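You operate a simulated robot arm through the tools that you are given. There is no shell and no other tool. Be economical: measure what you need, move in short steps, check, and stop when the job is done.

You run a simulated robot arm. Do the job below in one go: nothing can be reset, and whatever is moved stays where it is left.

JOB
Wrap both for posting: yellow band on the felt roll, striped sleeve on the tall carton.
Fine: lift the roll out of the slack green band first, and lay that band on the pull-out shelf.

The check looks at the end state, three seconds after you hand in, the way a careful person would. Anything else that was tipped, shoved, dropped, spilled or broken makes it a failure.

ROBOT AND FRAMES
A 6-joint arm with a two-finger parallel gripper, fixed in place. Base frame: the origin is at the foot of the arm, x ahead of it, y to its left, z up; the work surface is at about z = 0.72. Units: m, rad, N and s.
With the tool pointing down near the work surface it reaches from about 0.22 to 0.62 m from the base axis. Its first joint turns from -1.152 to 1.152 rad. Payload 2.7 kg.
Tool frame: the origin (TCP) lies between the finger pads and is the grasp point; the fingertips stand 0.023 m ahead of it; z points along the fingers, y is the line along which they close. The gripper opens to 0.094 m. The fingers are 0.038 m wide and 0.01 m thick; the gripper's body (0.054 by 0.096 m) begins 0.039 m behind the TCP.
Orientation is told as [roll, pitch, yaw] about the base's x, y, z axes, in that order, counted from this pose: with the fingers straight down and closing along the base's y, the tool's x points along the base's -x, its y along +y and its z along -z.

CONTROLS
- The arm moves only by the tool drive_tool. Its argument "increments" is a list of rows, each a list of 7 numbers: the shift along the tool's x, y, z in units of 40 mm (1.0 is 40 mm), then the turn, a rotation vector about the tool's x, y, z in units of 4 degrees (1.0 is 4 degrees), then the finger opening in m, from 0 to 0.094. In form: [[dx, dy, dz, ax, ay, az, hand], ...]. A call has 1 to 8 rows; each row shifts and turns the commanded pose from where the row before left it, along the tool's axes as they then stand. A call with a number of a shift or a turn outside -1 to 1 is refused whole. Each row takes 0.2 s and may step no farther than 0.05 m and 0.15 rad from the row before; otherwise, or with a gripper value out of range, the whole call is refused. A pose out of reach is approached as far as the arm can. The call stops where the force on the tool passes 40 N (or 10 N more than at its start, if that is more) or the arm is blocked; 0.2 s more then pass. The fingers move at their own pace (about 0.045 m/s each) and stop on an object; they squeeze with about 34 N. The grip force told is the motor's: it shows also when the fingers shut on nothing. Time passes only in rows, and 0.2 s behind the last, so rows that do not move let the fingers close. It gives the time, the measured TCP pose, the force on the tool (base axes), the opening and the grip force at its end, in the units of the frame above (readings bear some noise), and new pictures: "show" is both (left out), scene, wrist or none.
- Cameras (640 x 400 px; columns grow to the right, rows downward): "scene" is fixed at [0.0841, -0.4507, 1.3888]; the picture's right is [0.62, -0.78, 0.00], its down [-0.56, -0.45, -0.69] and it looks along [0.54, 0.43, -0.72] (base axes); focal length 284 px, centre (320, 200). "wrist" rides on the gripper at [0.086, 0.016, -0.075] in the tool frame; the picture's right is [-0.18, 0.98, 0.00], its down [-0.58, -0.11, -0.81] and it looks along [-0.79, -0.15, 0.59] (tool axes); focal length 243 px, centre (320, 200). There is no depth. A picture from a camera that has moved, and an enlarged one, comes with that camera's place and axes in the base frame and with its lens.
- enlarge(camera, box): a new picture of the part [left, top, right, bottom] of that camera's present view, enlarged. It takes no simulated time.
- hand_in(): hands the job in; it is judged then, once.

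Work in short steps. Places have to be worked out from the pictures, the camera data and where the tool is seen: move nearer, look again, correct. Check each grasp and each placing, and mend what went wrong. You have 120 turns and 200 pictures in all, those below and enlarged ones among them. Open the gripper and draw the arm clear of the work before you hand the job in, unless the task says otherwise; then end with one line.

The tools are called after "Emit:" as name(argument=value, ...) on one line, values as JSON. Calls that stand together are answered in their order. drive_tool: Moves the arm, as the interface text tells. Its arguments: {"type":"object","properties":{"increments":{"type":"array","items":{"type":"array","items":{"type":"number"}}},"show":{"type":"string","enum":["both","scene","wrist","none"]}},"required":["increments"]} The other tools are called the same way: enlarge (camera, box) takes an enlarged picture of a part of a camera's view; hand_in () hands the job in.

At the start:

```text
t: 0.0
position: [0.3752, 0.0098, 1.1226]
orientation: [-0.001, -0.002, 0.0]
contact_force: [-0.4, 0.2, 0.3]
opening: 0.0939
finger_force: 0.1
```

scene: 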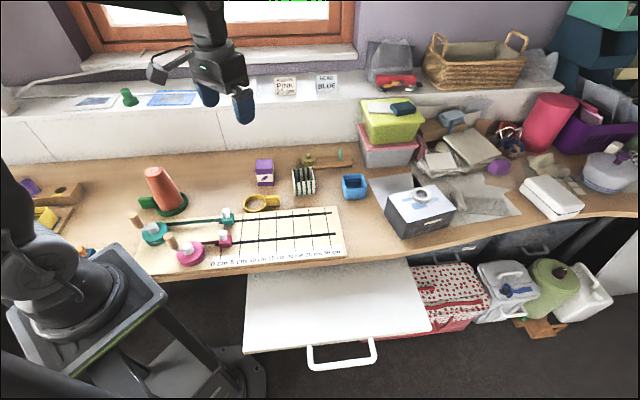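
wrist: 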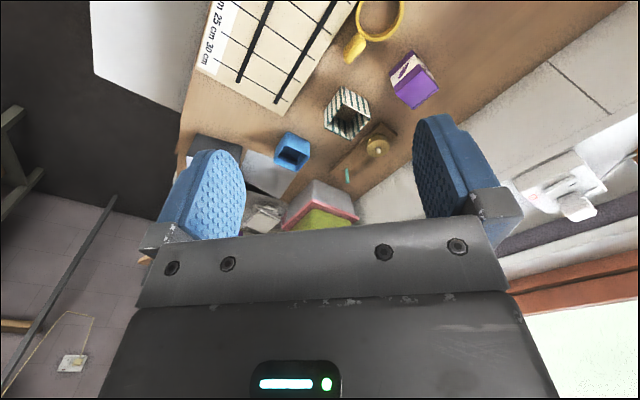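

I'll start by enlarging the scene around the work area to identify the objects.

Emit:
enlarge(camera="scene", box=[120, 140, 280, 270])

Emit:
enlarge(camera="scene", box=[230, 130, 390, 230])

Emit:
enlarge(camera="wrist", box=[220, 0, 460, 200])

```text
3.08 times, centred on (200, 205) of scene
camera zoom: at [0.0841, -0.4507, 1.3888], right [0.62, -0.78, 0.0], down [-0.56, -0.45, -0.69], along [0.54, 0.43, -0.72], focal length 873 px, centre (689, 185)
```

zoom: 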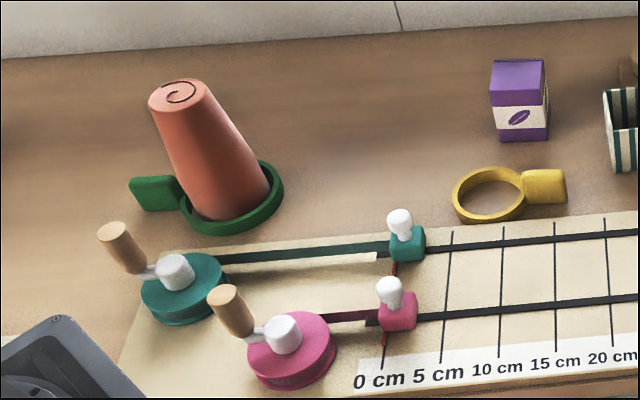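

```text
4.00 times, centred on (310, 180) of scene
camera zoom: at [0.0841, -0.4507, 1.3888], right [0.62, -0.78, 0.0], down [-0.56, -0.45, -0.69], along [0.54, 0.43, -0.72], focal length 1135 px, centre (360, 280)
```

zoom: 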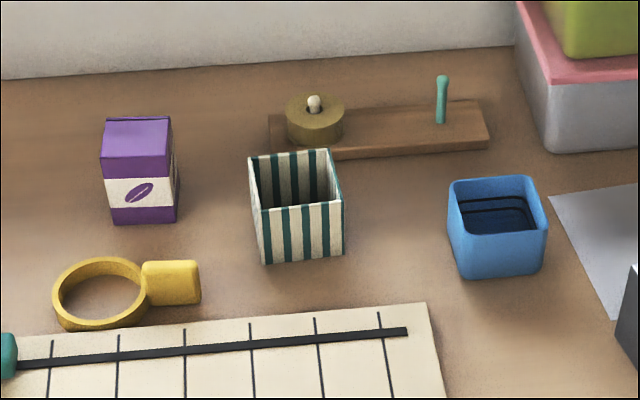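

```text
2.00 times, centred on (340, 100) of wrist
camera zoom: at [0.2885, 0.0264, 1.1966], right [0.18, 0.98, 0.0], down [0.58, -0.11, 0.81], along [0.79, -0.15, -0.59], focal length 485 px, centre (280, 400)
```

zoom: 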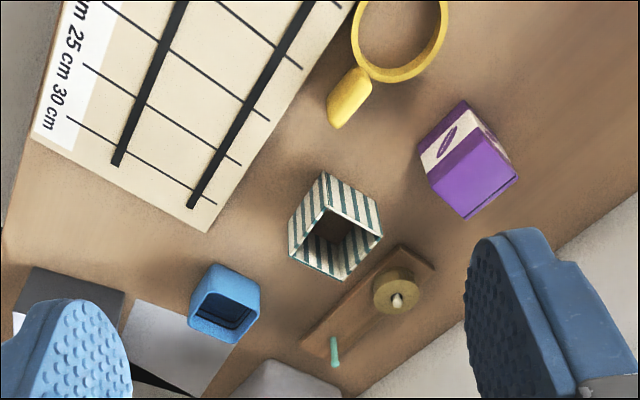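

The roll stands at about (0.274, 0.305) with its top near z 0.865. The yellow band is near (0.44, 0.10), the carton near (0.54, 0.16) and the sleeve near (0.59, 0.01). I move toward the roll at height to get a closer look.

Emit:
drive_tool(increments=[[0.5, 0.8, 0.2, 0, 0, 0, 0.094], [0.5, 0.8, 0.2, 0, 0, 0, 0.094], [0.5, 0.8, 0.2, 0, 0, 0, 0.094], [0.5, 0.8, 0.2, 0, 0, 0, 0.094], [0.5, 0.8, 0.2, 0, 0, 0, 0.094], [0, 0.9, 0.2, 0, 0, 0, 0.094], [0, 0.9, 0.2, 0, 0, 0, 0.094], [0, 0.9, 0.2, 0, 0, 0, 0.094]])

Emit:
enlarge(camera="scene", box=[240, 230, 440, 370])

```text
t: 1.8
position: [0.2756, 0.2785, 1.0592]
orientation: [0.002, -0.001, 0.0]
contact_force: [-0.2, -0.1, 0.3]
opening: 0.0938
finger_force: 0.1
camera wrist: at [0.189, 0.2943, 1.1331], right [0.18, 0.98, 0.0], down [0.58, -0.11, 0.81], along [0.79, -0.15, -0.59], focal length 243 px, centre (320, 200)
```

scene: 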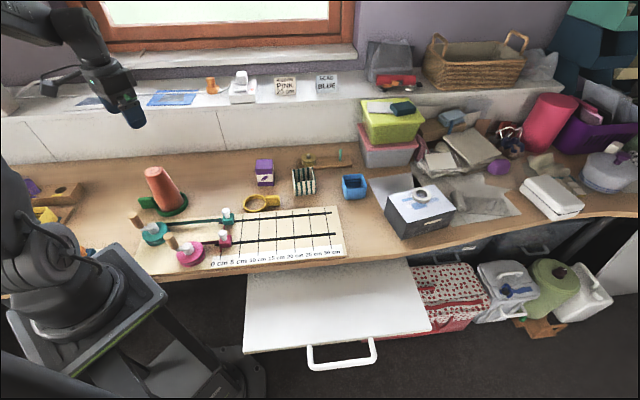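
wrist: 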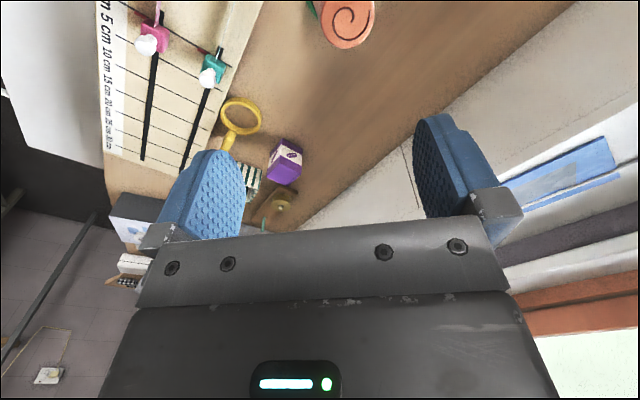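

```text
2.86 times, centred on (340, 300) of scene
camera zoom: at [0.0841, -0.4507, 1.3888], right [0.62, -0.78, 0.0], down [-0.56, -0.45, -0.69], along [0.54, 0.43, -0.72], focal length 811 px, centre (263, -86)
```

zoom: 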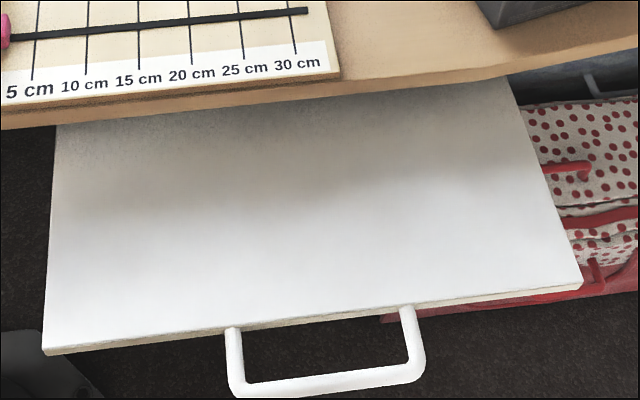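

The wrist view puts the roll top at about (0.271, 0.304). I line up above it and descend partway, then check.

Emit:
drive_tool(increments=[[0.1, 0.64, 0, 0, 0, 0, 0.094], [0, 0, 0.9, 0, 0, 0, 0.094], [0, 0, 0.9, 0, 0, 0, 0.094], [0, 0, 0.9, 0, 0, 0, 0.094], [0, 0, 0.9, 0, 0, 0, 0.094]])

Emit:
enlarge(camera="scene", box=[100, 120, 260, 220])

```text
t: 3.0
position: [0.2684, 0.3011, 0.9129]
orientation: [0.0, -0.003, 0.001]
contact_force: [-0.4, 0.6, -0.8]
opening: 0.0941
finger_force: 0.1
camera wrist: at [0.1826, 0.3177, 0.9876], right [0.18, 0.98, 0.0], down [0.58, -0.11, 0.81], along [0.79, -0.15, -0.59], focal length 243 px, centre (320, 200)
```

scene: 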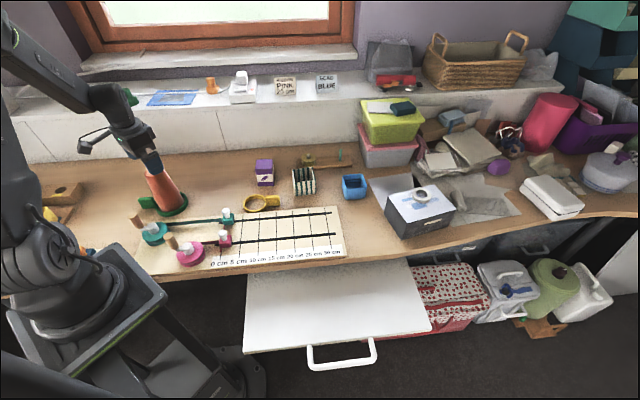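
wrist: 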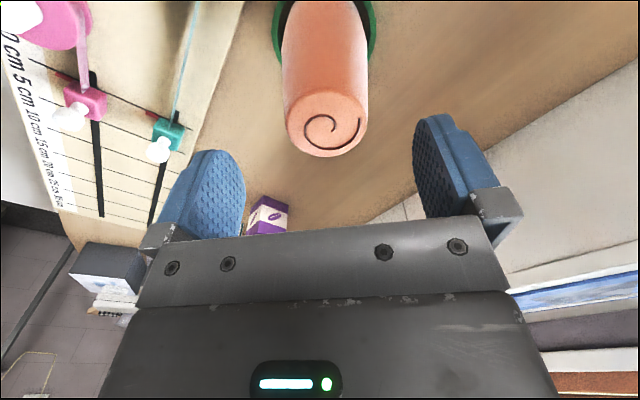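

```text
4.00 times, centred on (180, 170) of scene
camera zoom: at [0.0841, -0.4507, 1.3888], right [0.62, -0.78, 0.0], down [-0.56, -0.45, -0.69], along [0.54, 0.43, -0.72], focal length 1135 px, centre (880, 320)
```

zoom: 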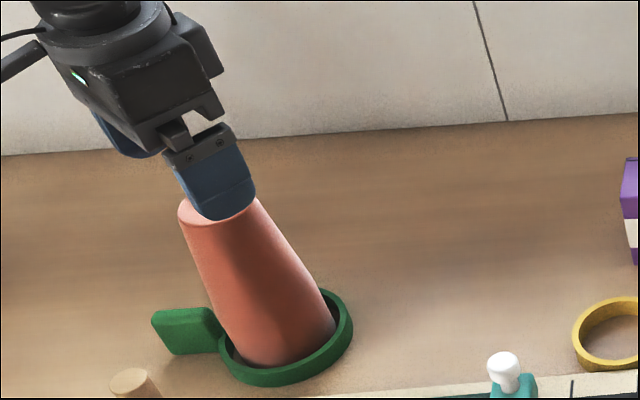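

The roll is centred between the fingers to within about 3 mm. I descend and close on its top.

Emit:
drive_tool(increments=[[-0.08, 0.07, 0.8, 0, 0, 0, 0.094], [0, 0, 0.8, 0, 0, 0, 0.094], [0, 0, 0.1, 0, 0, 0, 0.04], [0, 0, 0, 0, 0, 0, 0.03], [0, 0, 0, 0, 0, 0, 0.03], [0, 0, 0, 0, 0, 0, 0.03]])

```text
t: 4.4
position: [0.2734, 0.3054, 0.8461]
orientation: [0.002, 0.0, 0.0]
contact_force: [0.3, -0.7, -1.3]
opening: 0.058
finger_force: 33.8
camera wrist: at [0.1864, 0.3214, 0.9206], right [0.18, 0.98, 0.0], down [0.58, -0.11, 0.81], along [0.79, -0.15, -0.59], focal length 243 px, centre (320, 200)
```

scene: 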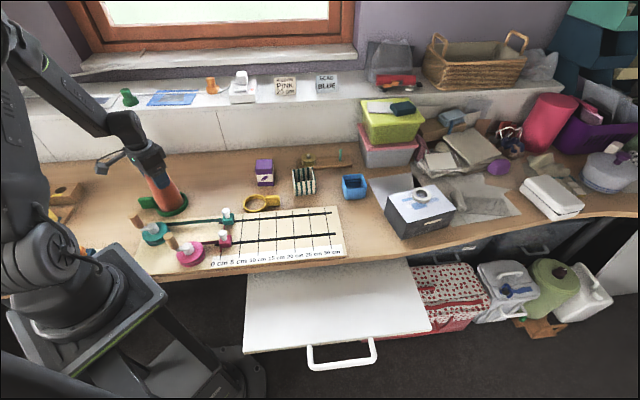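
wrist: 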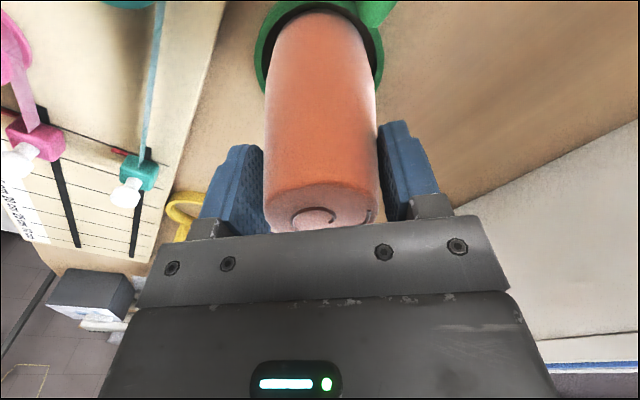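

The grip holds at 0.058 m. I lift straight up and check that the green band stays down.

Emit:
drive_tool(increments=[[0, 0, -0.5, 0, 0, 0, 0.03], [0, 0, -0.5, 0, 0, 0, 0.03], [0, 0, -0.5, 0, 0, 0, 0.03], [0, 0, -0.5, 0, 0, 0, 0.03], [0, 0, -0.5, 0, 0, 0, 0.03]])

Emit:
enlarge(camera="scene", box=[100, 120, 260, 220])

```text
t: 5.6
position: [0.2745, 0.3078, 0.9467]
orientation: [0.0, -0.002, 0.0]
contact_force: [-0.3, 0.6, -3.0]
opening: 0.0583
finger_force: 33.8
camera wrist: at [0.1876, 0.3239, 1.0216], right [0.18, 0.98, 0.0], down [0.58, -0.11, 0.81], along [0.79, -0.15, -0.59], focal length 243 px, centre (320, 200)
```

scene: 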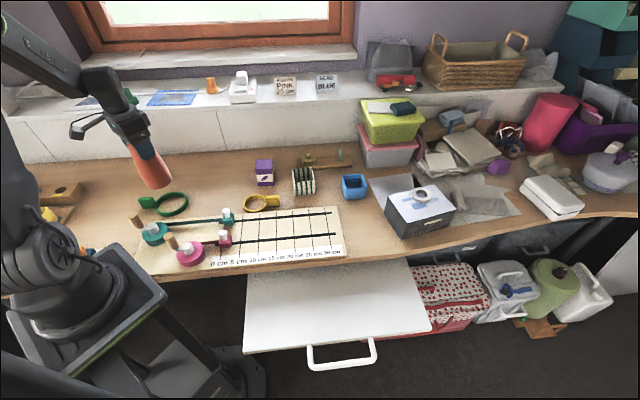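
wrist: 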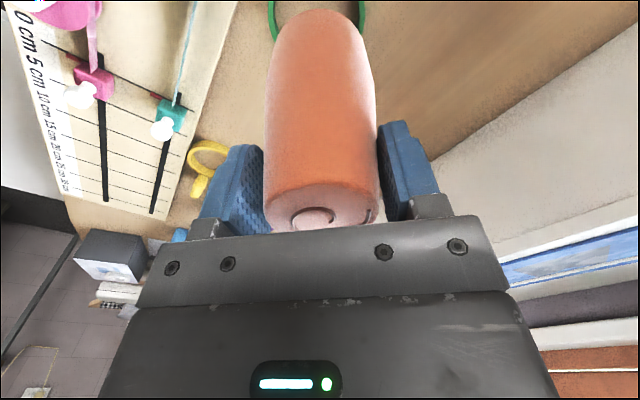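

```text
4.00 times, centred on (180, 170) of scene
camera zoom: at [0.0842, -0.4507, 1.3888], right [0.62, -0.78, 0.0], down [-0.56, -0.45, -0.69], along [0.54, 0.43, -0.72], focal length 1135 px, centre (880, 320)
```

zoom: 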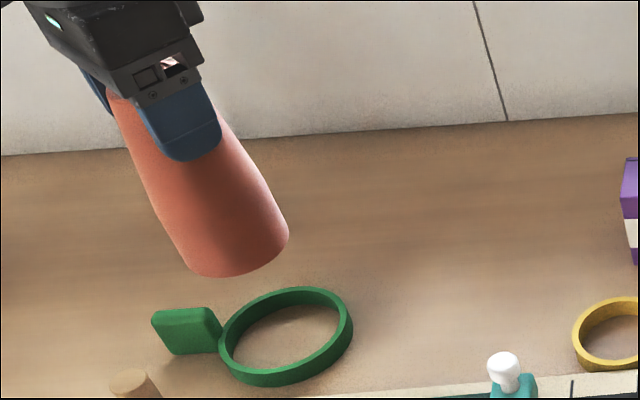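

The roll is out and the band stayed put. I carry the roll to clear table at about (0.41, 0.26) and lower it to just above the table.

Emit:
drive_tool(increments=[[-0.7, -0.24, 0, 0, 0, 0, 0.03], [-0.7, -0.24, 0, 0, 0, 0, 0.03], [-0.7, -0.24, 0, 0, 0, 0, 0.03], [-0.7, -0.24, 0, 0, 0, 0, 0.03], [-0.6, -0.24, 0, 0, 0, 0, 0.03], [0, 0, 0.8, 0, 0, 0, 0.03], [0, 0, 0.8, 0, 0, 0, 0.03], [0, 0, 0.7, 0, 0, 0, 0.03]], show="scene")

```text
t: 7.4
position: [0.4126, 0.2599, 0.8537]
orientation: [0.003, -0.002, -0.001]
contact_force: [-0.1, -1.0, -2.3]
opening: 0.0581
finger_force: 34.1
```

scene: 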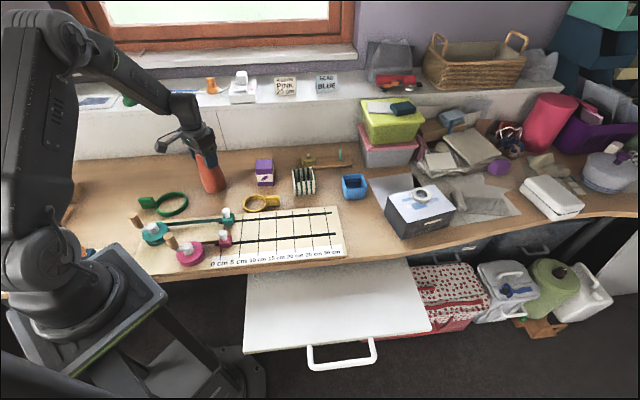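

The roll is about 7 mm above the table. I lower it gently, watching the force for contact.

Emit:
drive_tool(increments=[[0, 0, 0.1, 0, 0, 0, 0.03], [0, 0, 0.05, 0, 0, 0, 0.03], [0, 0, 0, 0, 0, 0, 0.03]], show="none")

```text
t: 8.2
position: [0.4109, 0.2591, 0.8483]
orientation: [-0.001, -0.001, 0.002]
contact_force: [0.1, 0.5, -2.5]
opening: 0.0581
finger_force: 34.5
```

Emit:
drive_tool(increments=[[0, 0, 0.03, 0, 0, 0, 0.03], [0, 0, 0.03, 0, 0, 0, 0.03], [0, 0, 0, 0, 0, 0, 0.03]], show="none")

```text
t: 9.0
position: [0.41, 0.2595, 0.8468]
orientation: [0.001, -0.002, 0.0]
contact_force: [-0.6, -1.7, 6.2]
opening: 0.0583
finger_force: 34.0
```

The upward force of about 6 N shows contact with the table. I open the fingers and rise.

Emit:
drive_tool(increments=[[0, 0, 0, 0, 0, 0, 0.08], [0, 0, 0, 0, 0, 0, 0.094], [0, 0, 0, 0, 0, 0, 0.094], [0, 0, -0.6, 0, 0, 0, 0.094], [0, 0, -0.9, 0, 0, 0, 0.094], [0, 0, -0.9, 0, 0, 0, 0.094], [0, 0, -0.9, 0, 0, 0, 0.094]])

Emit:
enlarge(camera="scene", box=[120, 130, 300, 250])

```text
t: 10.6
position: [0.4108, 0.26, 0.9795]
orientation: [-0.001, 0.0, -0.001]
contact_force: [-0.1, -0.2, 0.1]
opening: 0.0944
finger_force: 0.1
camera wrist: at [0.3245, 0.2763, 1.0531], right [0.18, 0.98, 0.0], down [0.58, -0.11, 0.81], along [0.79, -0.15, -0.59], focal length 243 px, centre (320, 200)
```

scene: 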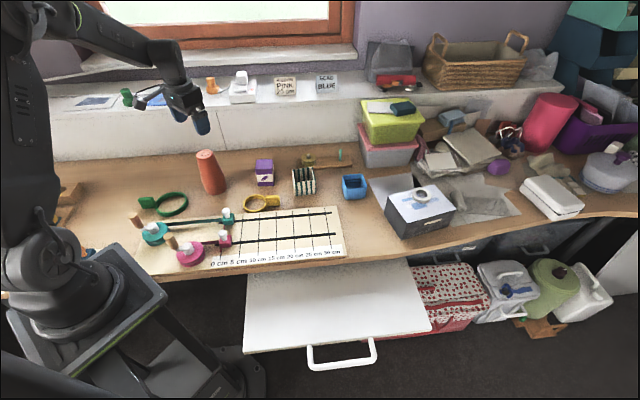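
wrist: 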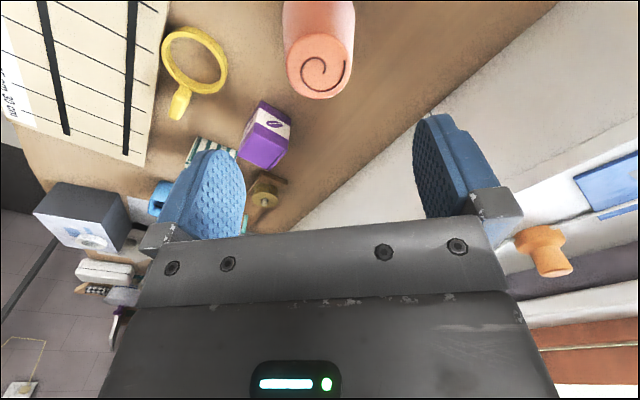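

```text
3.33 times, centred on (210, 190) of scene
camera zoom: at [0.0841, -0.4507, 1.3888], right [0.62, -0.78, 0.0], down [-0.56, -0.45, -0.69], along [0.54, 0.43, -0.72], focal length 946 px, centre (687, 233)
```

zoom: 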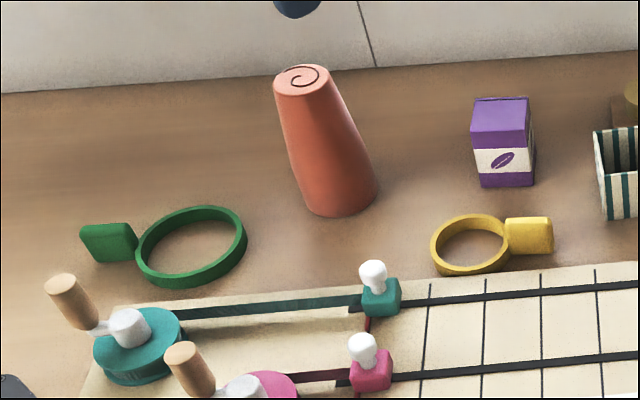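

The roll stands well at (0.41, 0.26). Next is the green band: its upright tab is near (0.223, 0.360), pointing along (-0.58, 0.81). I move above it, then turn the tool about -54° to match.

Emit:
drive_tool(increments=[[0.8, 0.42, 0, 0, 0, 0, 0.094], [0.8, 0.42, 0, 0, 0, 0, 0.094], [0.8, 0.42, 0, 0, 0, 0, 0.094], [0.8, 0.42, 0, 0, 0, 0, 0.094], [0.75, 0.42, 0, 0, 0, 0, 0.094], [0.75, 0.42, 0, 0, 0, 0, 0.094], [0, 0, 0, 0, 0, 0.97, 0.06], [0, 0, 0, 0, 0, 0.97, 0.06]], show="none")

Emit:
drive_tool(increments=[[0, 0, 0, 0, 0, 0.97, 0.06], [0, 0, 0, 0, 0, 0.97, 0.06], [0, 0, 0, 0, 0, 0.97, 0.06], [0, 0, 0, 0, 0, 0.97, 0.06], [0, 0, 0, 0, 0, 0.97, 0.06], [0, 0, 0, 0, 0, 0.97, 0.06], [0, 0, 0, 0, 0, 0.97, 0.06], [0, 0, 0, 0, 0, 0.97, 0.06]], show="none")

Emit:
drive_tool(increments=[[0, 0, 0.4, 0, 0, 0.97, 0.06], [0, 0, 0.4, 0, 0, 0.97, 0.06], [0, 0, 0.4, 0, 0, 0.97, 0.06], [0, 0, 0.4, 0, 0, 0.97, 0.06]])

```text
t: 12.4
position: [0.2323, 0.3558, 0.9792]
orientation: [0.0, 0.0, -0.137]
contact_force: [-0.3, 0.5, -0.3]
opening: 0.0601
finger_force: 0.1
out of reach, approached as far as the arm can: row 6
```

```text
t: 14.2
position: [0.2312, 0.354, 0.9787]
orientation: [0.003, 0.001, -0.677]
contact_force: [0.1, 0.2, 0.4]
opening: 0.0598
finger_force: 0.0
```

```text
t: 15.2
position: [0.2315, 0.3547, 0.9145]
orientation: [0.001, -0.001, -0.949]
contact_force: [0.3, 0.3, 0.0]
opening: 0.0598
finger_force: 0.1
camera wrist: at [0.1939, 0.4347, 0.9879], right [0.91, 0.42, 0.0], down [0.25, -0.54, 0.81], along [0.34, -0.73, -0.59], focal length 243 px, centre (320, 200)
```

scene: 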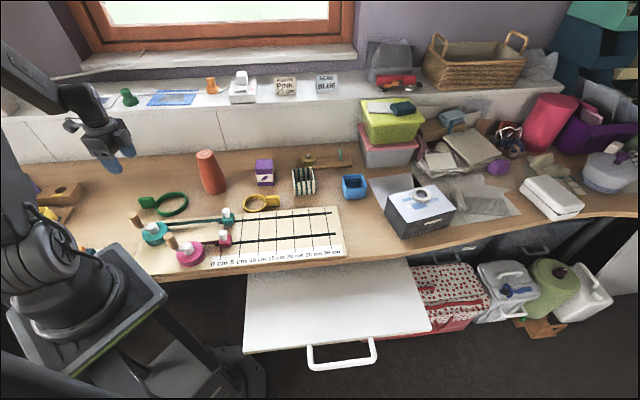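
wrist: 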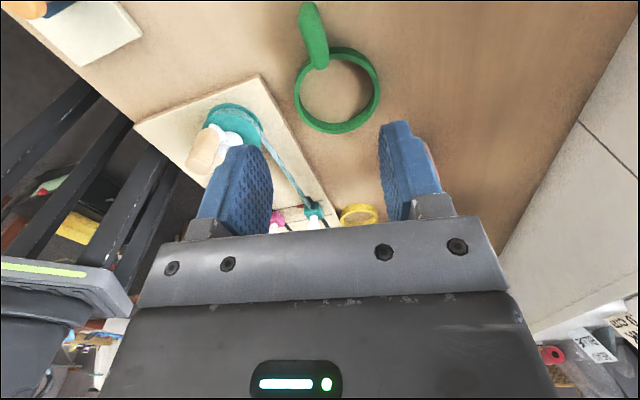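

The tab midpoint works out at about (0.227, 0.354) and its line matches the tool yaw. I shift 4 mm across and descend.

Emit:
drive_tool(increments=[[0, -0.1, 0.9, 0, 0, 0, 0.06], [0, 0, 0.9, 0, 0, 0, 0.06], [0, 0, 0.9, 0, 0, 0, 0.06]], show="wrist")

Emit:
enlarge(camera="scene", box=[80, 140, 220, 240])

```text
t: 16.0
position: [0.2291, 0.3533, 0.8043]
orientation: [0.003, 0.001, -0.949]
contact_force: [0.6, 0.4, -0.4]
opening: 0.0601
finger_force: 0.1
camera wrist: at [0.1921, 0.433, 0.878], right [0.91, 0.42, 0.0], down [0.25, -0.54, 0.81], along [0.34, -0.73, -0.59], focal length 243 px, centre (320, 200)
```

wrist: 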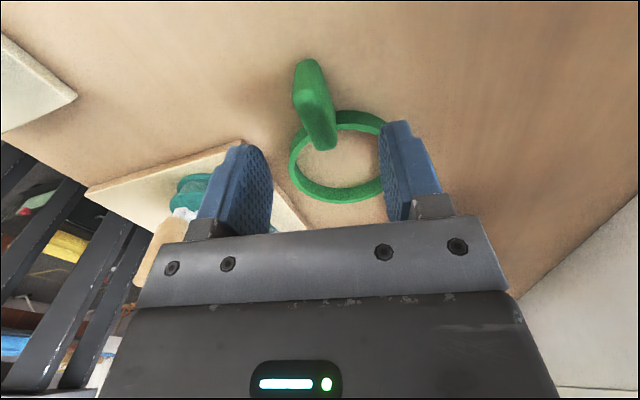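

```text
4.00 times, centred on (150, 190) of scene
camera zoom: at [0.0841, -0.4507, 1.3888], right [0.62, -0.78, 0.0], down [-0.56, -0.45, -0.69], along [0.54, 0.43, -0.72], focal length 1135 px, centre (1000, 240)
```

zoom: 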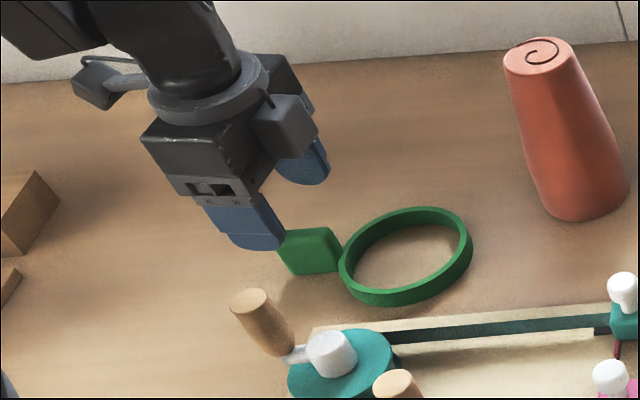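

The tab lies between the fingers and the crank handle is clear. I descend and close on it.

Emit:
drive_tool(increments=[[0, 0, 0.7, 0, 0, 0, 0.06], [0, 0, 0.6, 0, 0, 0, 0.06], [0, 0, 0, 0, 0, 0, 0.03], [0, 0, 0, 0, 0, 0, 0.0], [0, 0, 0, 0, 0, 0, 0.0], [0, 0, 0, 0, 0, 0, 0.0]])

```text
t: 17.4
position: [0.2287, 0.3521, 0.7531]
orientation: [0.0, 0.002, -0.947]
contact_force: [-0.1, -0.3, -0.2]
opening: 0.0149
finger_force: 33.5
camera wrist: at [0.1914, 0.4317, 0.8264], right [0.91, 0.42, 0.0], down [0.25, -0.54, 0.81], along [0.34, -0.73, -0.59], focal length 243 px, centre (320, 200)
```

scene: 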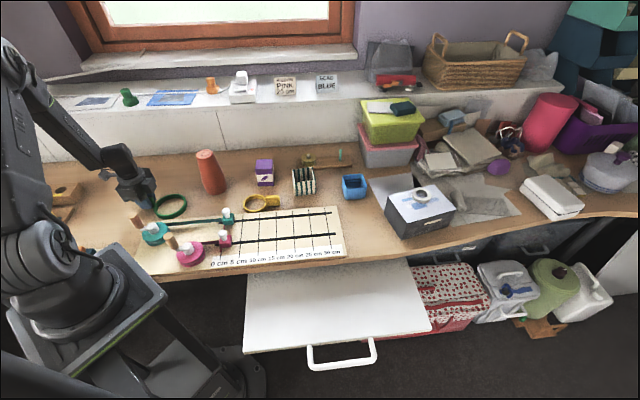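
wrist: 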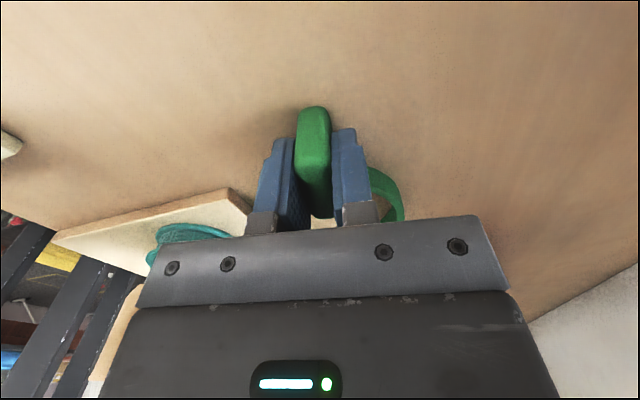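

Gripped at 0.015 m. I lift well up, then carry the band over toward the shelf.

Emit:
drive_tool(increments=[[0, 0, -0.5, 0, 0, 0, 0.0], [0, 0, -0.9, 0, 0, 0, 0.0], [0, 0, -0.9, 0, 0, 0, 0.0], [0, 0, -0.9, 0, 0, 0, 0.0], [0, 0, -0.9, 0, 0, 0, 0.0], [0, 0, -0.9, 0, 0, 0, 0.0]])

Emit:
drive_tool(increments=[[-0.8, -0.453, 0, 0, 0, 0, 0.0], [-0.8, -0.453, 0, 0, 0, 0, 0.0], [-0.8, -0.453, 0, 0, 0, 0, 0.0], [-0.8, -0.453, 0, 0, 0, 0, 0.0], [-0.8, -0.453, 0, 0, 0, 0, 0.0], [-0.8, -0.453, 0, 0, 0, 0, 0.0], [-0.8, -0.453, 0, 0, 0, 0, 0.0], [-0.8, -0.453, 0, 0, 0, 0, 0.0]], show="none")

Emit:
drive_tool(increments=[[-0.8, -0.453, 0, 0, 0, 0, 0.0], [-0.8, -0.453, 0, 0, 0, 0, 0.0], [-0.8, -0.453, 0, 0, 0, 0, 0.0], [-0.8, -0.453, 0, 0, 0, 0, 0.0], [-0.8, -0.453, 0, 0, 0, 0, 0.0], [-0.8, -0.453, 0, 0, 0, 0, 0.0], [-0.8, -0.453, 0, 0, 0, 0, 0.0]])

```text
t: 18.8
position: [0.2296, 0.3524, 0.9525]
orientation: [0.0, 0.002, -0.948]
contact_force: [-0.3, -0.1, 0.0]
opening: 0.0149
finger_force: 33.8
camera wrist: at [0.1914, 0.432, 1.0271], right [0.91, 0.42, 0.0], down [0.25, -0.54, 0.8], along [0.34, -0.73, -0.59], focal length 243 px, centre (320, 200)
```

scene: 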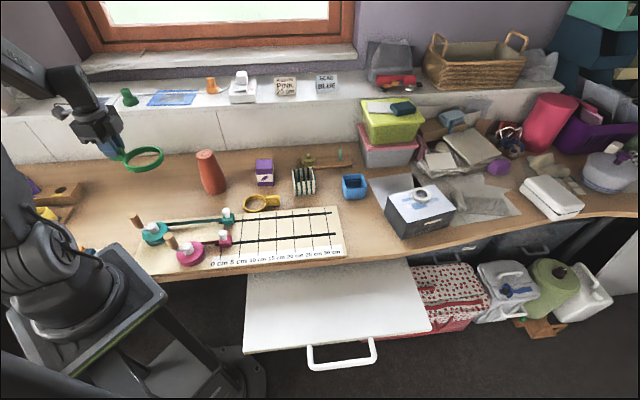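
wrist: 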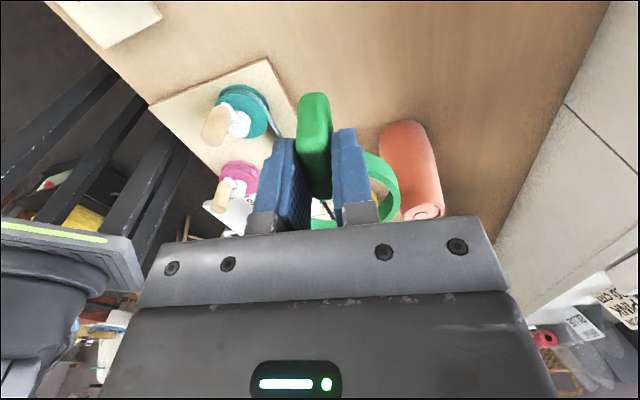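

```text
t: 20.6
position: [0.2614, 0.0597, 0.9534]
orientation: [0.003, -0.002, -0.948]
contact_force: [-0.5, -0.5, -0.6]
opening: 0.0151
finger_force: 33.9
```

```text
t: 22.2
position: [0.2865, -0.1955, 0.9546]
orientation: [0.001, 0.0, -0.945]
contact_force: [-0.5, -0.3, -0.4]
opening: 0.015
finger_force: 34.2
camera wrist: at [0.249, -0.1157, 1.0284], right [0.91, 0.43, 0.0], down [0.25, -0.54, 0.81], along [0.34, -0.73, -0.59], focal length 243 px, centre (320, 200)
```

scene: 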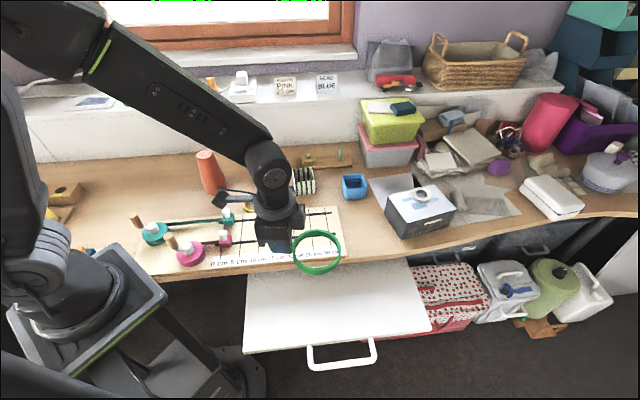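
wrist: 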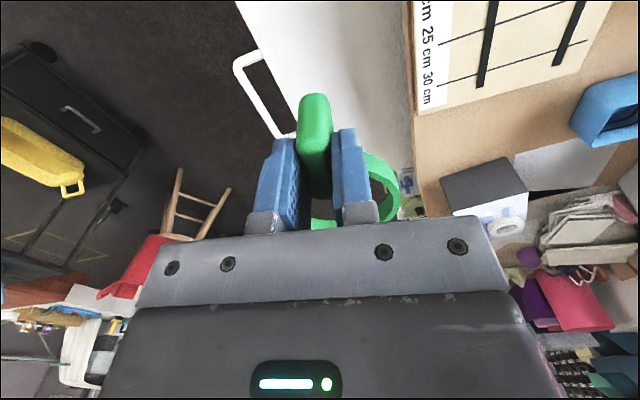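

Triangulating the handle mounts puts the shelf top at z ≈ 0.65, with the band over mid-shelf and clear of the table edge. I descend partway and check.

Emit:
drive_tool(increments=[[0, 0, 0.9, 0, 0, 0, 0.0], [0, 0, 0.9, 0, 0, 0, 0.0], [0, 0, 0.9, 0, 0, 0, 0.0], [0, 0, 0.9, 0, 0, 0, 0.0], [0, 0, 0.9, 0, 0, 0, 0.0], [0, 0, 0.5, 0, 0, 0, 0.0]])

Emit:
enlarge(camera="scene", box=[210, 190, 450, 360])

```text
t: 23.6
position: [0.2903, -0.1953, 0.7539]
orientation: [0.0, 0.0, -0.95]
contact_force: [-0.6, 0.5, -0.4]
opening: 0.0151
finger_force: 34.0
camera wrist: at [0.2516, -0.1152, 0.8273], right [0.91, 0.42, 0.0], down [0.25, -0.54, 0.81], along [0.34, -0.73, -0.59], focal length 243 px, centre (320, 200)
```

scene: 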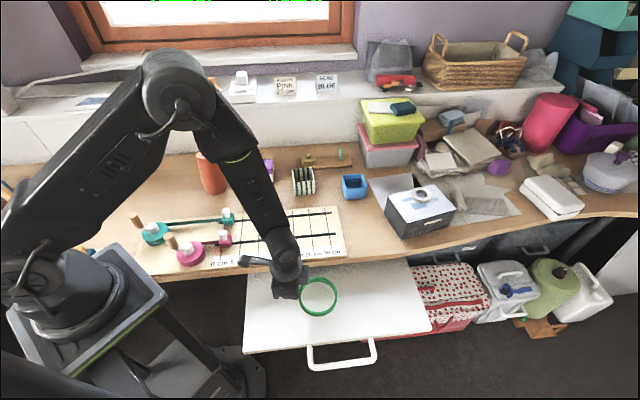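
wrist: 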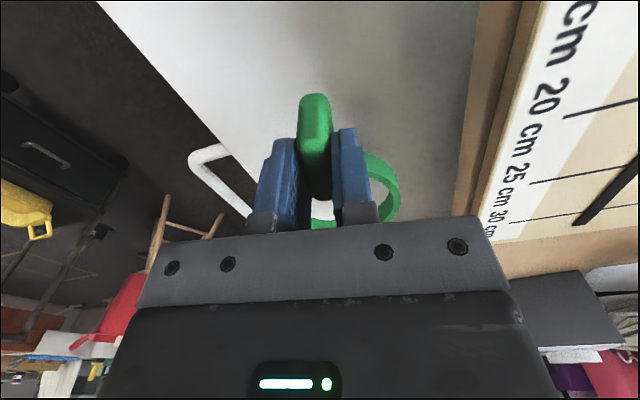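

```text
2.35 times, centred on (330, 275) of scene
camera zoom: at [0.0841, -0.4507, 1.3888], right [0.62, -0.78, 0.0], down [-0.56, -0.45, -0.69], along [0.54, 0.43, -0.72], focal length 668 px, centre (296, 24)
```

zoom: 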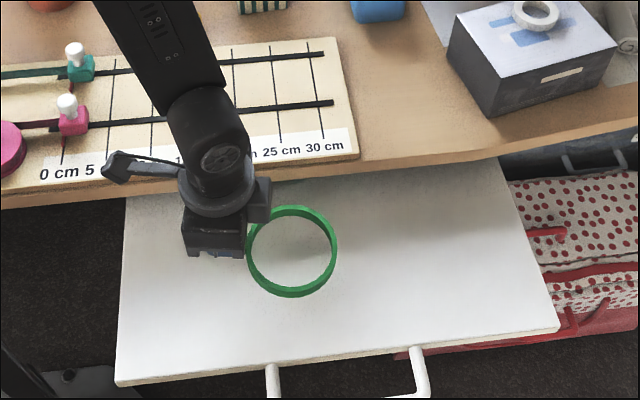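

The band sits over the middle of the shelf. I lower it in small steps, watching for contact.

Emit:
drive_tool(increments=[[0, 0, 0.4, 0, 0, 0, 0.0], [0, 0, 0.4, 0, 0, 0, 0.0], [0, 0, 0.4, 0, 0, 0, 0.0], [0, 0, 0.15, 0, 0, 0, 0.0], [0, 0, 0, 0, 0, 0, 0.0]], show="scene")

Emit:
enlarge(camera="scene", box=[210, 190, 450, 360])

```text
t: 24.6
position: [0.2883, -0.1927, 0.7034]
orientation: [0.001, 0.002, -0.95]
contact_force: [-1.9, 2.7, 8.8]
opening: 0.015
finger_force: 34.0
stopped in row 4: the force on the tool passed its limit (the readings are from after the stop); the commanded pose is now the measured one
```

scene: 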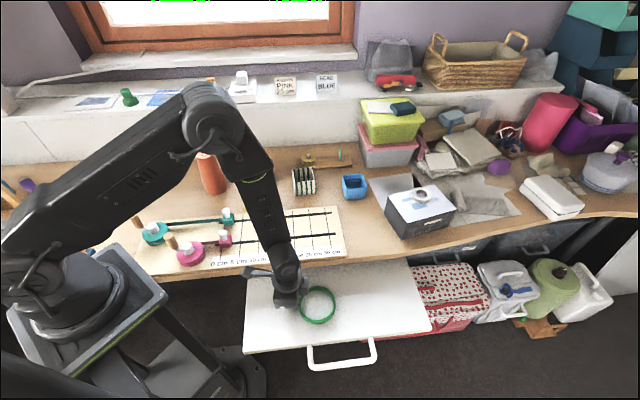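

```text
2.35 times, centred on (330, 275) of scene
camera zoom: at [0.084, -0.4506, 1.3889], right [0.62, -0.78, 0.0], down [-0.56, -0.45, -0.69], along [0.54, 0.43, -0.72], focal length 668 px, centre (296, 24)
```

zoom: 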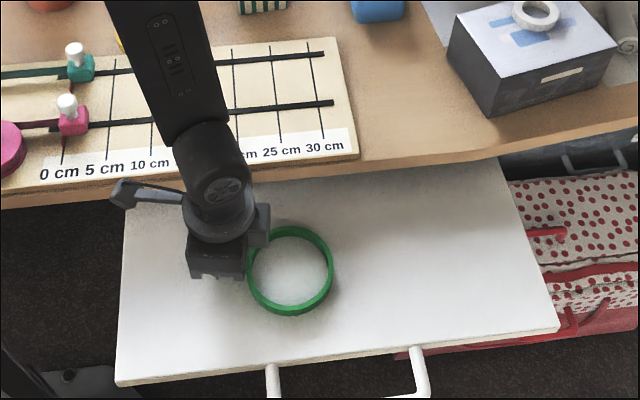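

Contact at TCP 0.703 puts the shelf top at about 0.67. I check from the wrist camera before releasing.

Emit:
enlarge(camera="wrist", box=[160, 60, 480, 260])

```text
2.00 times, centred on (320, 160) of wrist
camera zoom: at [0.2502, -0.1133, 0.7779], right [0.91, 0.42, 0.0], down [0.25, -0.54, 0.81], along [0.34, -0.73, -0.59], focal length 485 px, centre (320, 280)
```

zoom: 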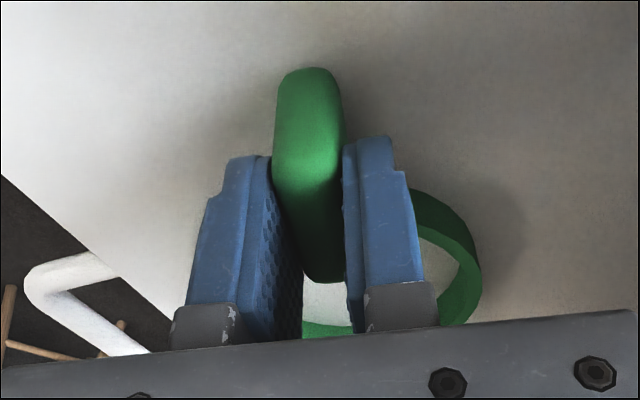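

The shadow fits the band resting on the shelf. I open the fingers a little and then rise straight up.

Emit:
drive_tool(increments=[[0, 0, 0, 0, 0, 0, 0.03], [0, 0, 0, 0, 0, 0, 0.05], [0, 0, 0, 0, 0, 0, 0.05], [0, 0, -0.3, 0, 0, 0, 0.05], [0, 0, -0.7, 0, 0, 0, 0.05], [0, 0, -0.9, 0, 0, 0, 0.05]])

Emit:
enlarge(camera="scene", box=[210, 190, 450, 360])

```text
t: 26.0
position: [0.2886, -0.1932, 0.7801]
orientation: [0.001, 0.0, -0.947]
contact_force: [0.2, -0.5, 0.3]
opening: 0.0501
finger_force: 0.1
camera wrist: at [0.2511, -0.1137, 0.8538], right [0.91, 0.42, 0.0], down [0.25, -0.54, 0.81], along [0.34, -0.73, -0.59], focal length 243 px, centre (320, 200)
```

scene: 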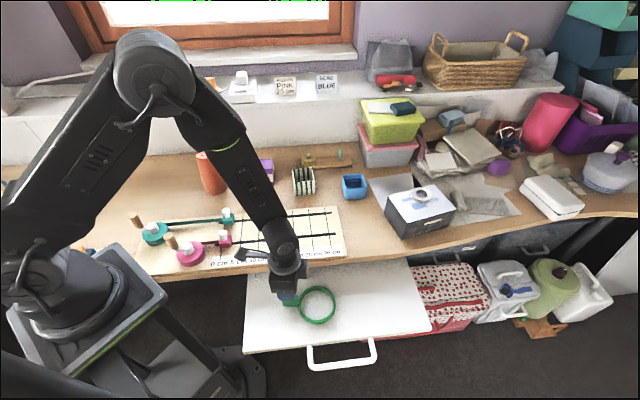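
wrist: 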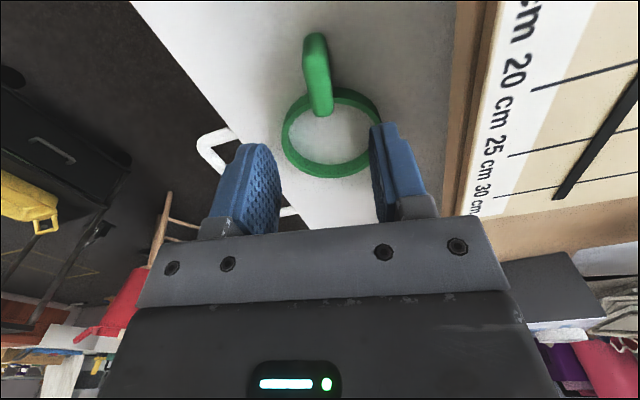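

```text
2.35 times, centred on (330, 275) of scene
camera zoom: at [0.0841, -0.4507, 1.3888], right [0.62, -0.78, 0.0], down [-0.56, -0.45, -0.69], along [0.54, 0.43, -0.72], focal length 668 px, centre (296, 24)
```

zoom: 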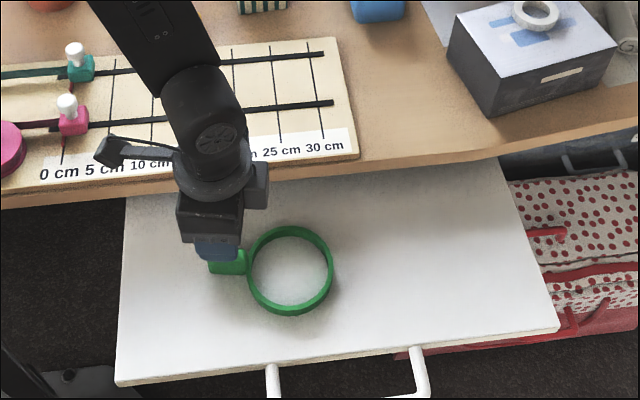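

The green band is flat on the shelf. For the yellow band I'll grip its tab near (0.48, 0.05) with the camera on the outer side, so the roll won't meet it later. I rise, turn back to yaw 0 and travel over.

Emit:
drive_tool(increments=[[0, 0, -0.8, 0, 0, 0, 0.05], [0, 0, -0.8, 0, 0, -1, 0.05], [0, 0, -0.8, 0, 0, -1, 0.05], [0, 0, -0.8, 0, 0, -1, 0.05], [0, 0, -0.8, 0, 0, -1, 0.05], [0, 0, -0.5, 0, 0, -1, 0.05], [0, 0, 0, 0, 0, -1, 0.05], [0, 0, 0, 0, 0, -1, 0.05]], show="none")

Emit:
drive_tool(increments=[[0, 0, 0, 0, 0, -1, 0.05], [0, 0, 0, 0, 0, -1, 0.05], [0, 0, 0, 0, 0, -1, 0.05], [0, 0, 0, 0, 0, -1, 0.05], [0, 0, 0, 0, 0, -1, 0.05], [0, 0, 0, 0, 0, -1, 0.05], [0, 0, 0, 0, 0, -0.57, 0.05]], show="none")

Emit:
drive_tool(increments=[[-0.6, 0.78, 0, 0, 0, 0, 0.05], [-0.6, 0.78, 0, 0, 0, 0, 0.05], [-0.6, 0.78, 0, 0, 0, 0, 0.05], [-0.6, 0.78, 0, 0, 0, 0, 0.05], [-0.6, 0.78, 0, 0, 0, 0, 0.05], [-0.6, 0.78, 0, 0, 0, 0, 0.05], [-0.6, 0.78, 0, 0, 0, 0, 0.05], [-0.6, 0.78, 0, 0, 0, 0, 0.05]])

```text
t: 27.8
position: [0.2883, -0.194, 0.9596]
orientation: [0.0, 0.0, -0.459]
contact_force: [-0.2, 0.2, 0.1]
opening: 0.05
finger_force: 0.0
```

```text
t: 29.4
position: [0.2866, -0.1936, 0.959]
orientation: [0.002, 0.002, 0.0]
contact_force: [-0.2, -0.3, 0.0]
opening: 0.0497
finger_force: 0.1
```

```text
t: 31.2
position: [0.4808, 0.0584, 0.9612]
orientation: [0.003, 0.002, -0.002]
contact_force: [0.5, 0.9, 0.0]
opening: 0.0499
finger_force: 0.1
camera wrist: at [0.393, 0.0744, 1.0356], right [0.19, 0.98, 0.0], down [0.58, -0.11, 0.81], along [0.79, -0.15, -0.59], focal length 243 px, centre (320, 200)
```

scene: 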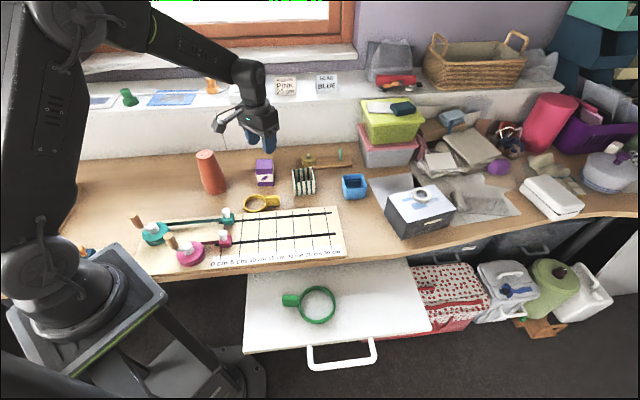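
wrist: 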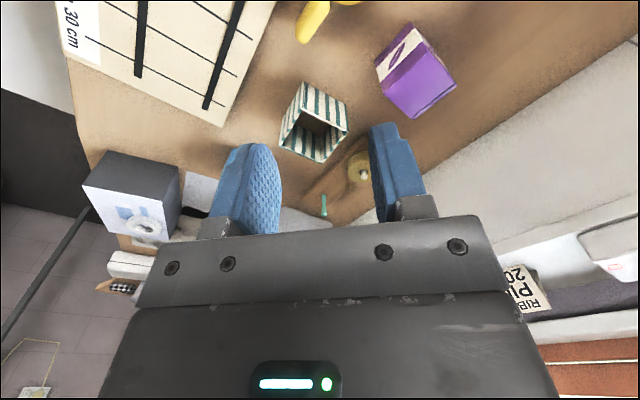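

This view is good for measuring the sleeve and carton orientation, so I enlarge it.

Emit:
enlarge(camera="wrist", box=[260, 0, 480, 200])

Emit:
drive_tool(increments=[[0, 0, 0, 0, 0, -1, 0.05], [0, 0, 0, 0, 0, -1, 0.05], [0, 0, 0, 0, 0, -1, 0.05], [0, 0, 0, 0, 0, -1, 0.05], [0, 0, 0, 0, 0, -1, 0.05], [0, 0, 0, 0, 0, -1, 0.05], [0, 0, 0, 0, 0, -1, 0.05], [0, 0, 0, 0, 0, -1, 0.05]], show="none")

Emit:
drive_tool(increments=[[0, 0, 0, 0, 0, -1, 0.05], [0, 0, 0, 0, 0, -1, 0.05], [0, 0, 0, 0, 0, -1, 0.05], [0, 0, 0, 0, 0, -1, 0.05], [0, 0, 0, 0, 0, -1, 0.05], [0, 0, 0, 0, 0, -1, 0.05], [0, 0, 0, 0, 0, -1, 0.05], [0, 0, 0, 0, 0, -1, 0.05]], show="none")

Emit:
drive_tool(increments=[[0, 0, 0, 0, 0, -1, 0.05], [0, 0, 0, 0, 0, -1, 0.05], [0, 0, 0, 0, 0, -1, 0.05], [0, 0, 0, 0, 0, -1, 0.05], [0, 0, 0, 0, 0, -1, 0.05], [0, 0, 0, 0, 0, -1, 0.05], [0, 0, 0, 0, 0, -1, 0.05], [0, 0, 0, 0, 0, -1, 0.05]], show="none")

Emit:
drive_tool(increments=[[0, 0, 0, 0, 0, -1, 0.05], [0, 0, 0, 0, 0, -1, 0.05], [0, 0, 0, 0, 0, -1, 0.05], [0, 0, 0, 0, 0, -1, 0.05], [0, 0, 0, 0, 0, -1, 0.05], [0, 0, 0, 0, 0, -1, 0.05], [0, 0, 0, 0, 0, -1, 0.05], [0, 0, 0, 0, 0, -1, 0.05]])

```text
2.00 times, centred on (370, 100) of wrist
camera zoom: at [0.393, 0.0744, 1.0356], right [0.19, 0.98, 0.0], down [0.58, -0.11, 0.81], along [0.79, -0.15, -0.59], focal length 485 px, centre (220, 400)
```

zoom: 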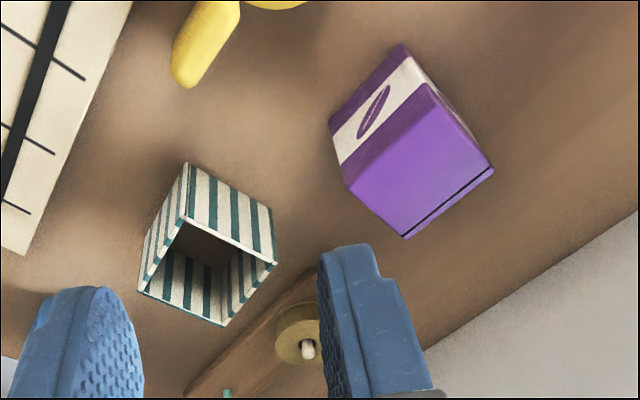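

```text
t: 33.0
position: [0.4804, 0.0553, 0.9583]
orientation: [0.0, 0.0, 0.559]
contact_force: [-0.2, -0.2, -0.2]
opening: 0.0498
finger_force: 0.0
```

```text
t: 34.8
position: [0.4813, 0.0559, 0.96]
orientation: [0.0, -0.002, 1.117]
contact_force: [0.4, -0.8, 0.2]
opening: 0.0498
finger_force: 0.1
```

```text
t: 36.6
position: [0.4795, 0.0553, 0.9578]
orientation: [0.001, -0.001, 1.674]
contact_force: [-0.6, -0.4, 0.5]
opening: 0.05
finger_force: 0.1
```

```text
t: 38.4
position: [0.4804, 0.0549, 0.9605]
orientation: [0.0, -0.001, 2.233]
contact_force: [0.3, 0.1, -0.2]
opening: 0.0499
finger_force: 0.0
camera wrist: at [0.5203, -0.0227, 1.0335], right [-0.89, -0.46, 0.0], down [-0.27, 0.52, 0.81], along [-0.37, 0.72, -0.59], focal length 243 px, centre (320, 200)
```

scene: 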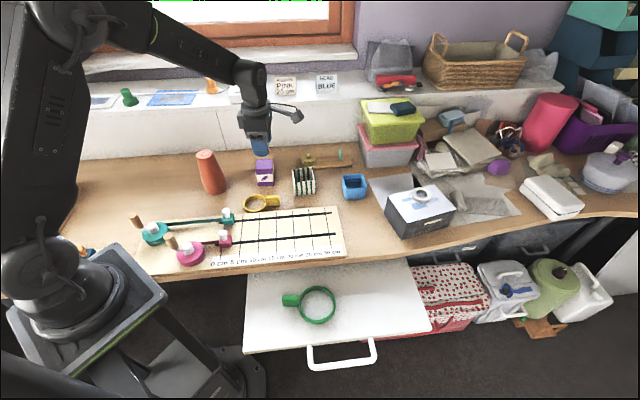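
wrist: 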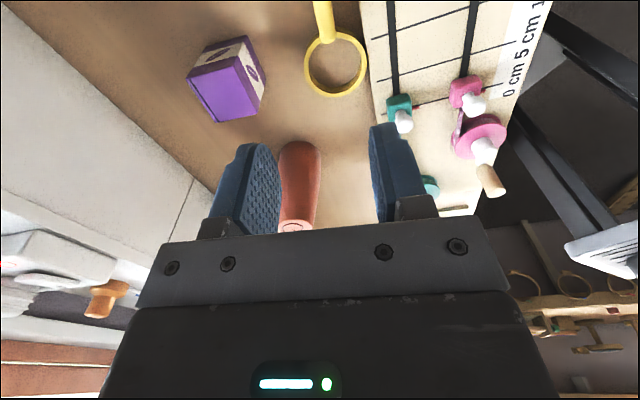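

The wrist view resembles the green approach, with the tab nearly aligned. I descend 5 cm to compare directly.

Emit:
drive_tool(increments=[[0, 0, 0.6, 0, 0, 0, 0.05], [0, 0, 0.6, 0, 0, 0, 0.05], [0, 0, 0.5, 0, 0, 0, 0.05], [0, 0, 0.5, 0, 0, 0, 0.05]], show="none")

Emit:
enlarge(camera="wrist", box=[240, 0, 440, 200])

Emit:
enlarge(camera="scene", box=[200, 130, 340, 230])

```text
t: 39.4
position: [0.4816, 0.0558, 0.8712]
orientation: [-0.001, -0.001, 2.235]
contact_force: [0.5, 0.1, 0.3]
opening: 0.0497
finger_force: 0.1
```

```text
2.00 times, centred on (340, 100) of wrist
camera zoom: at [0.5214, -0.0223, 0.9445], right [-0.89, -0.46, 0.0], down [-0.27, 0.52, 0.81], along [-0.37, 0.72, -0.59], focal length 485 px, centre (280, 400)
```

zoom: 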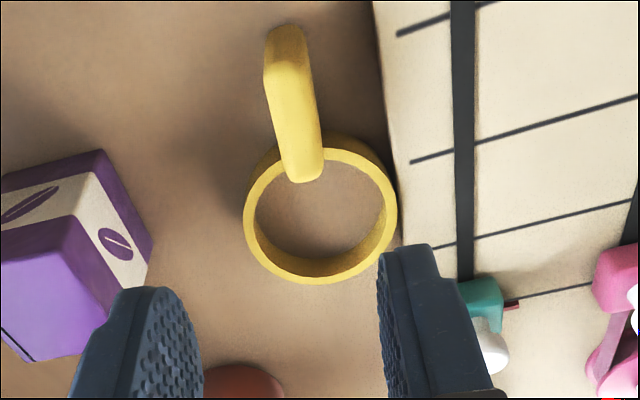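

```text
4.00 times, centred on (270, 180) of scene
camera zoom: at [0.0841, -0.4507, 1.3888], right [0.62, -0.78, 0.0], down [-0.56, -0.45, -0.69], along [0.54, 0.43, -0.72], focal length 1135 px, centre (520, 280)
```

zoom: 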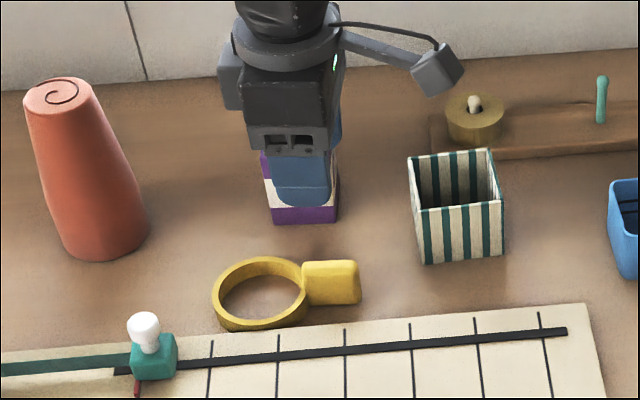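

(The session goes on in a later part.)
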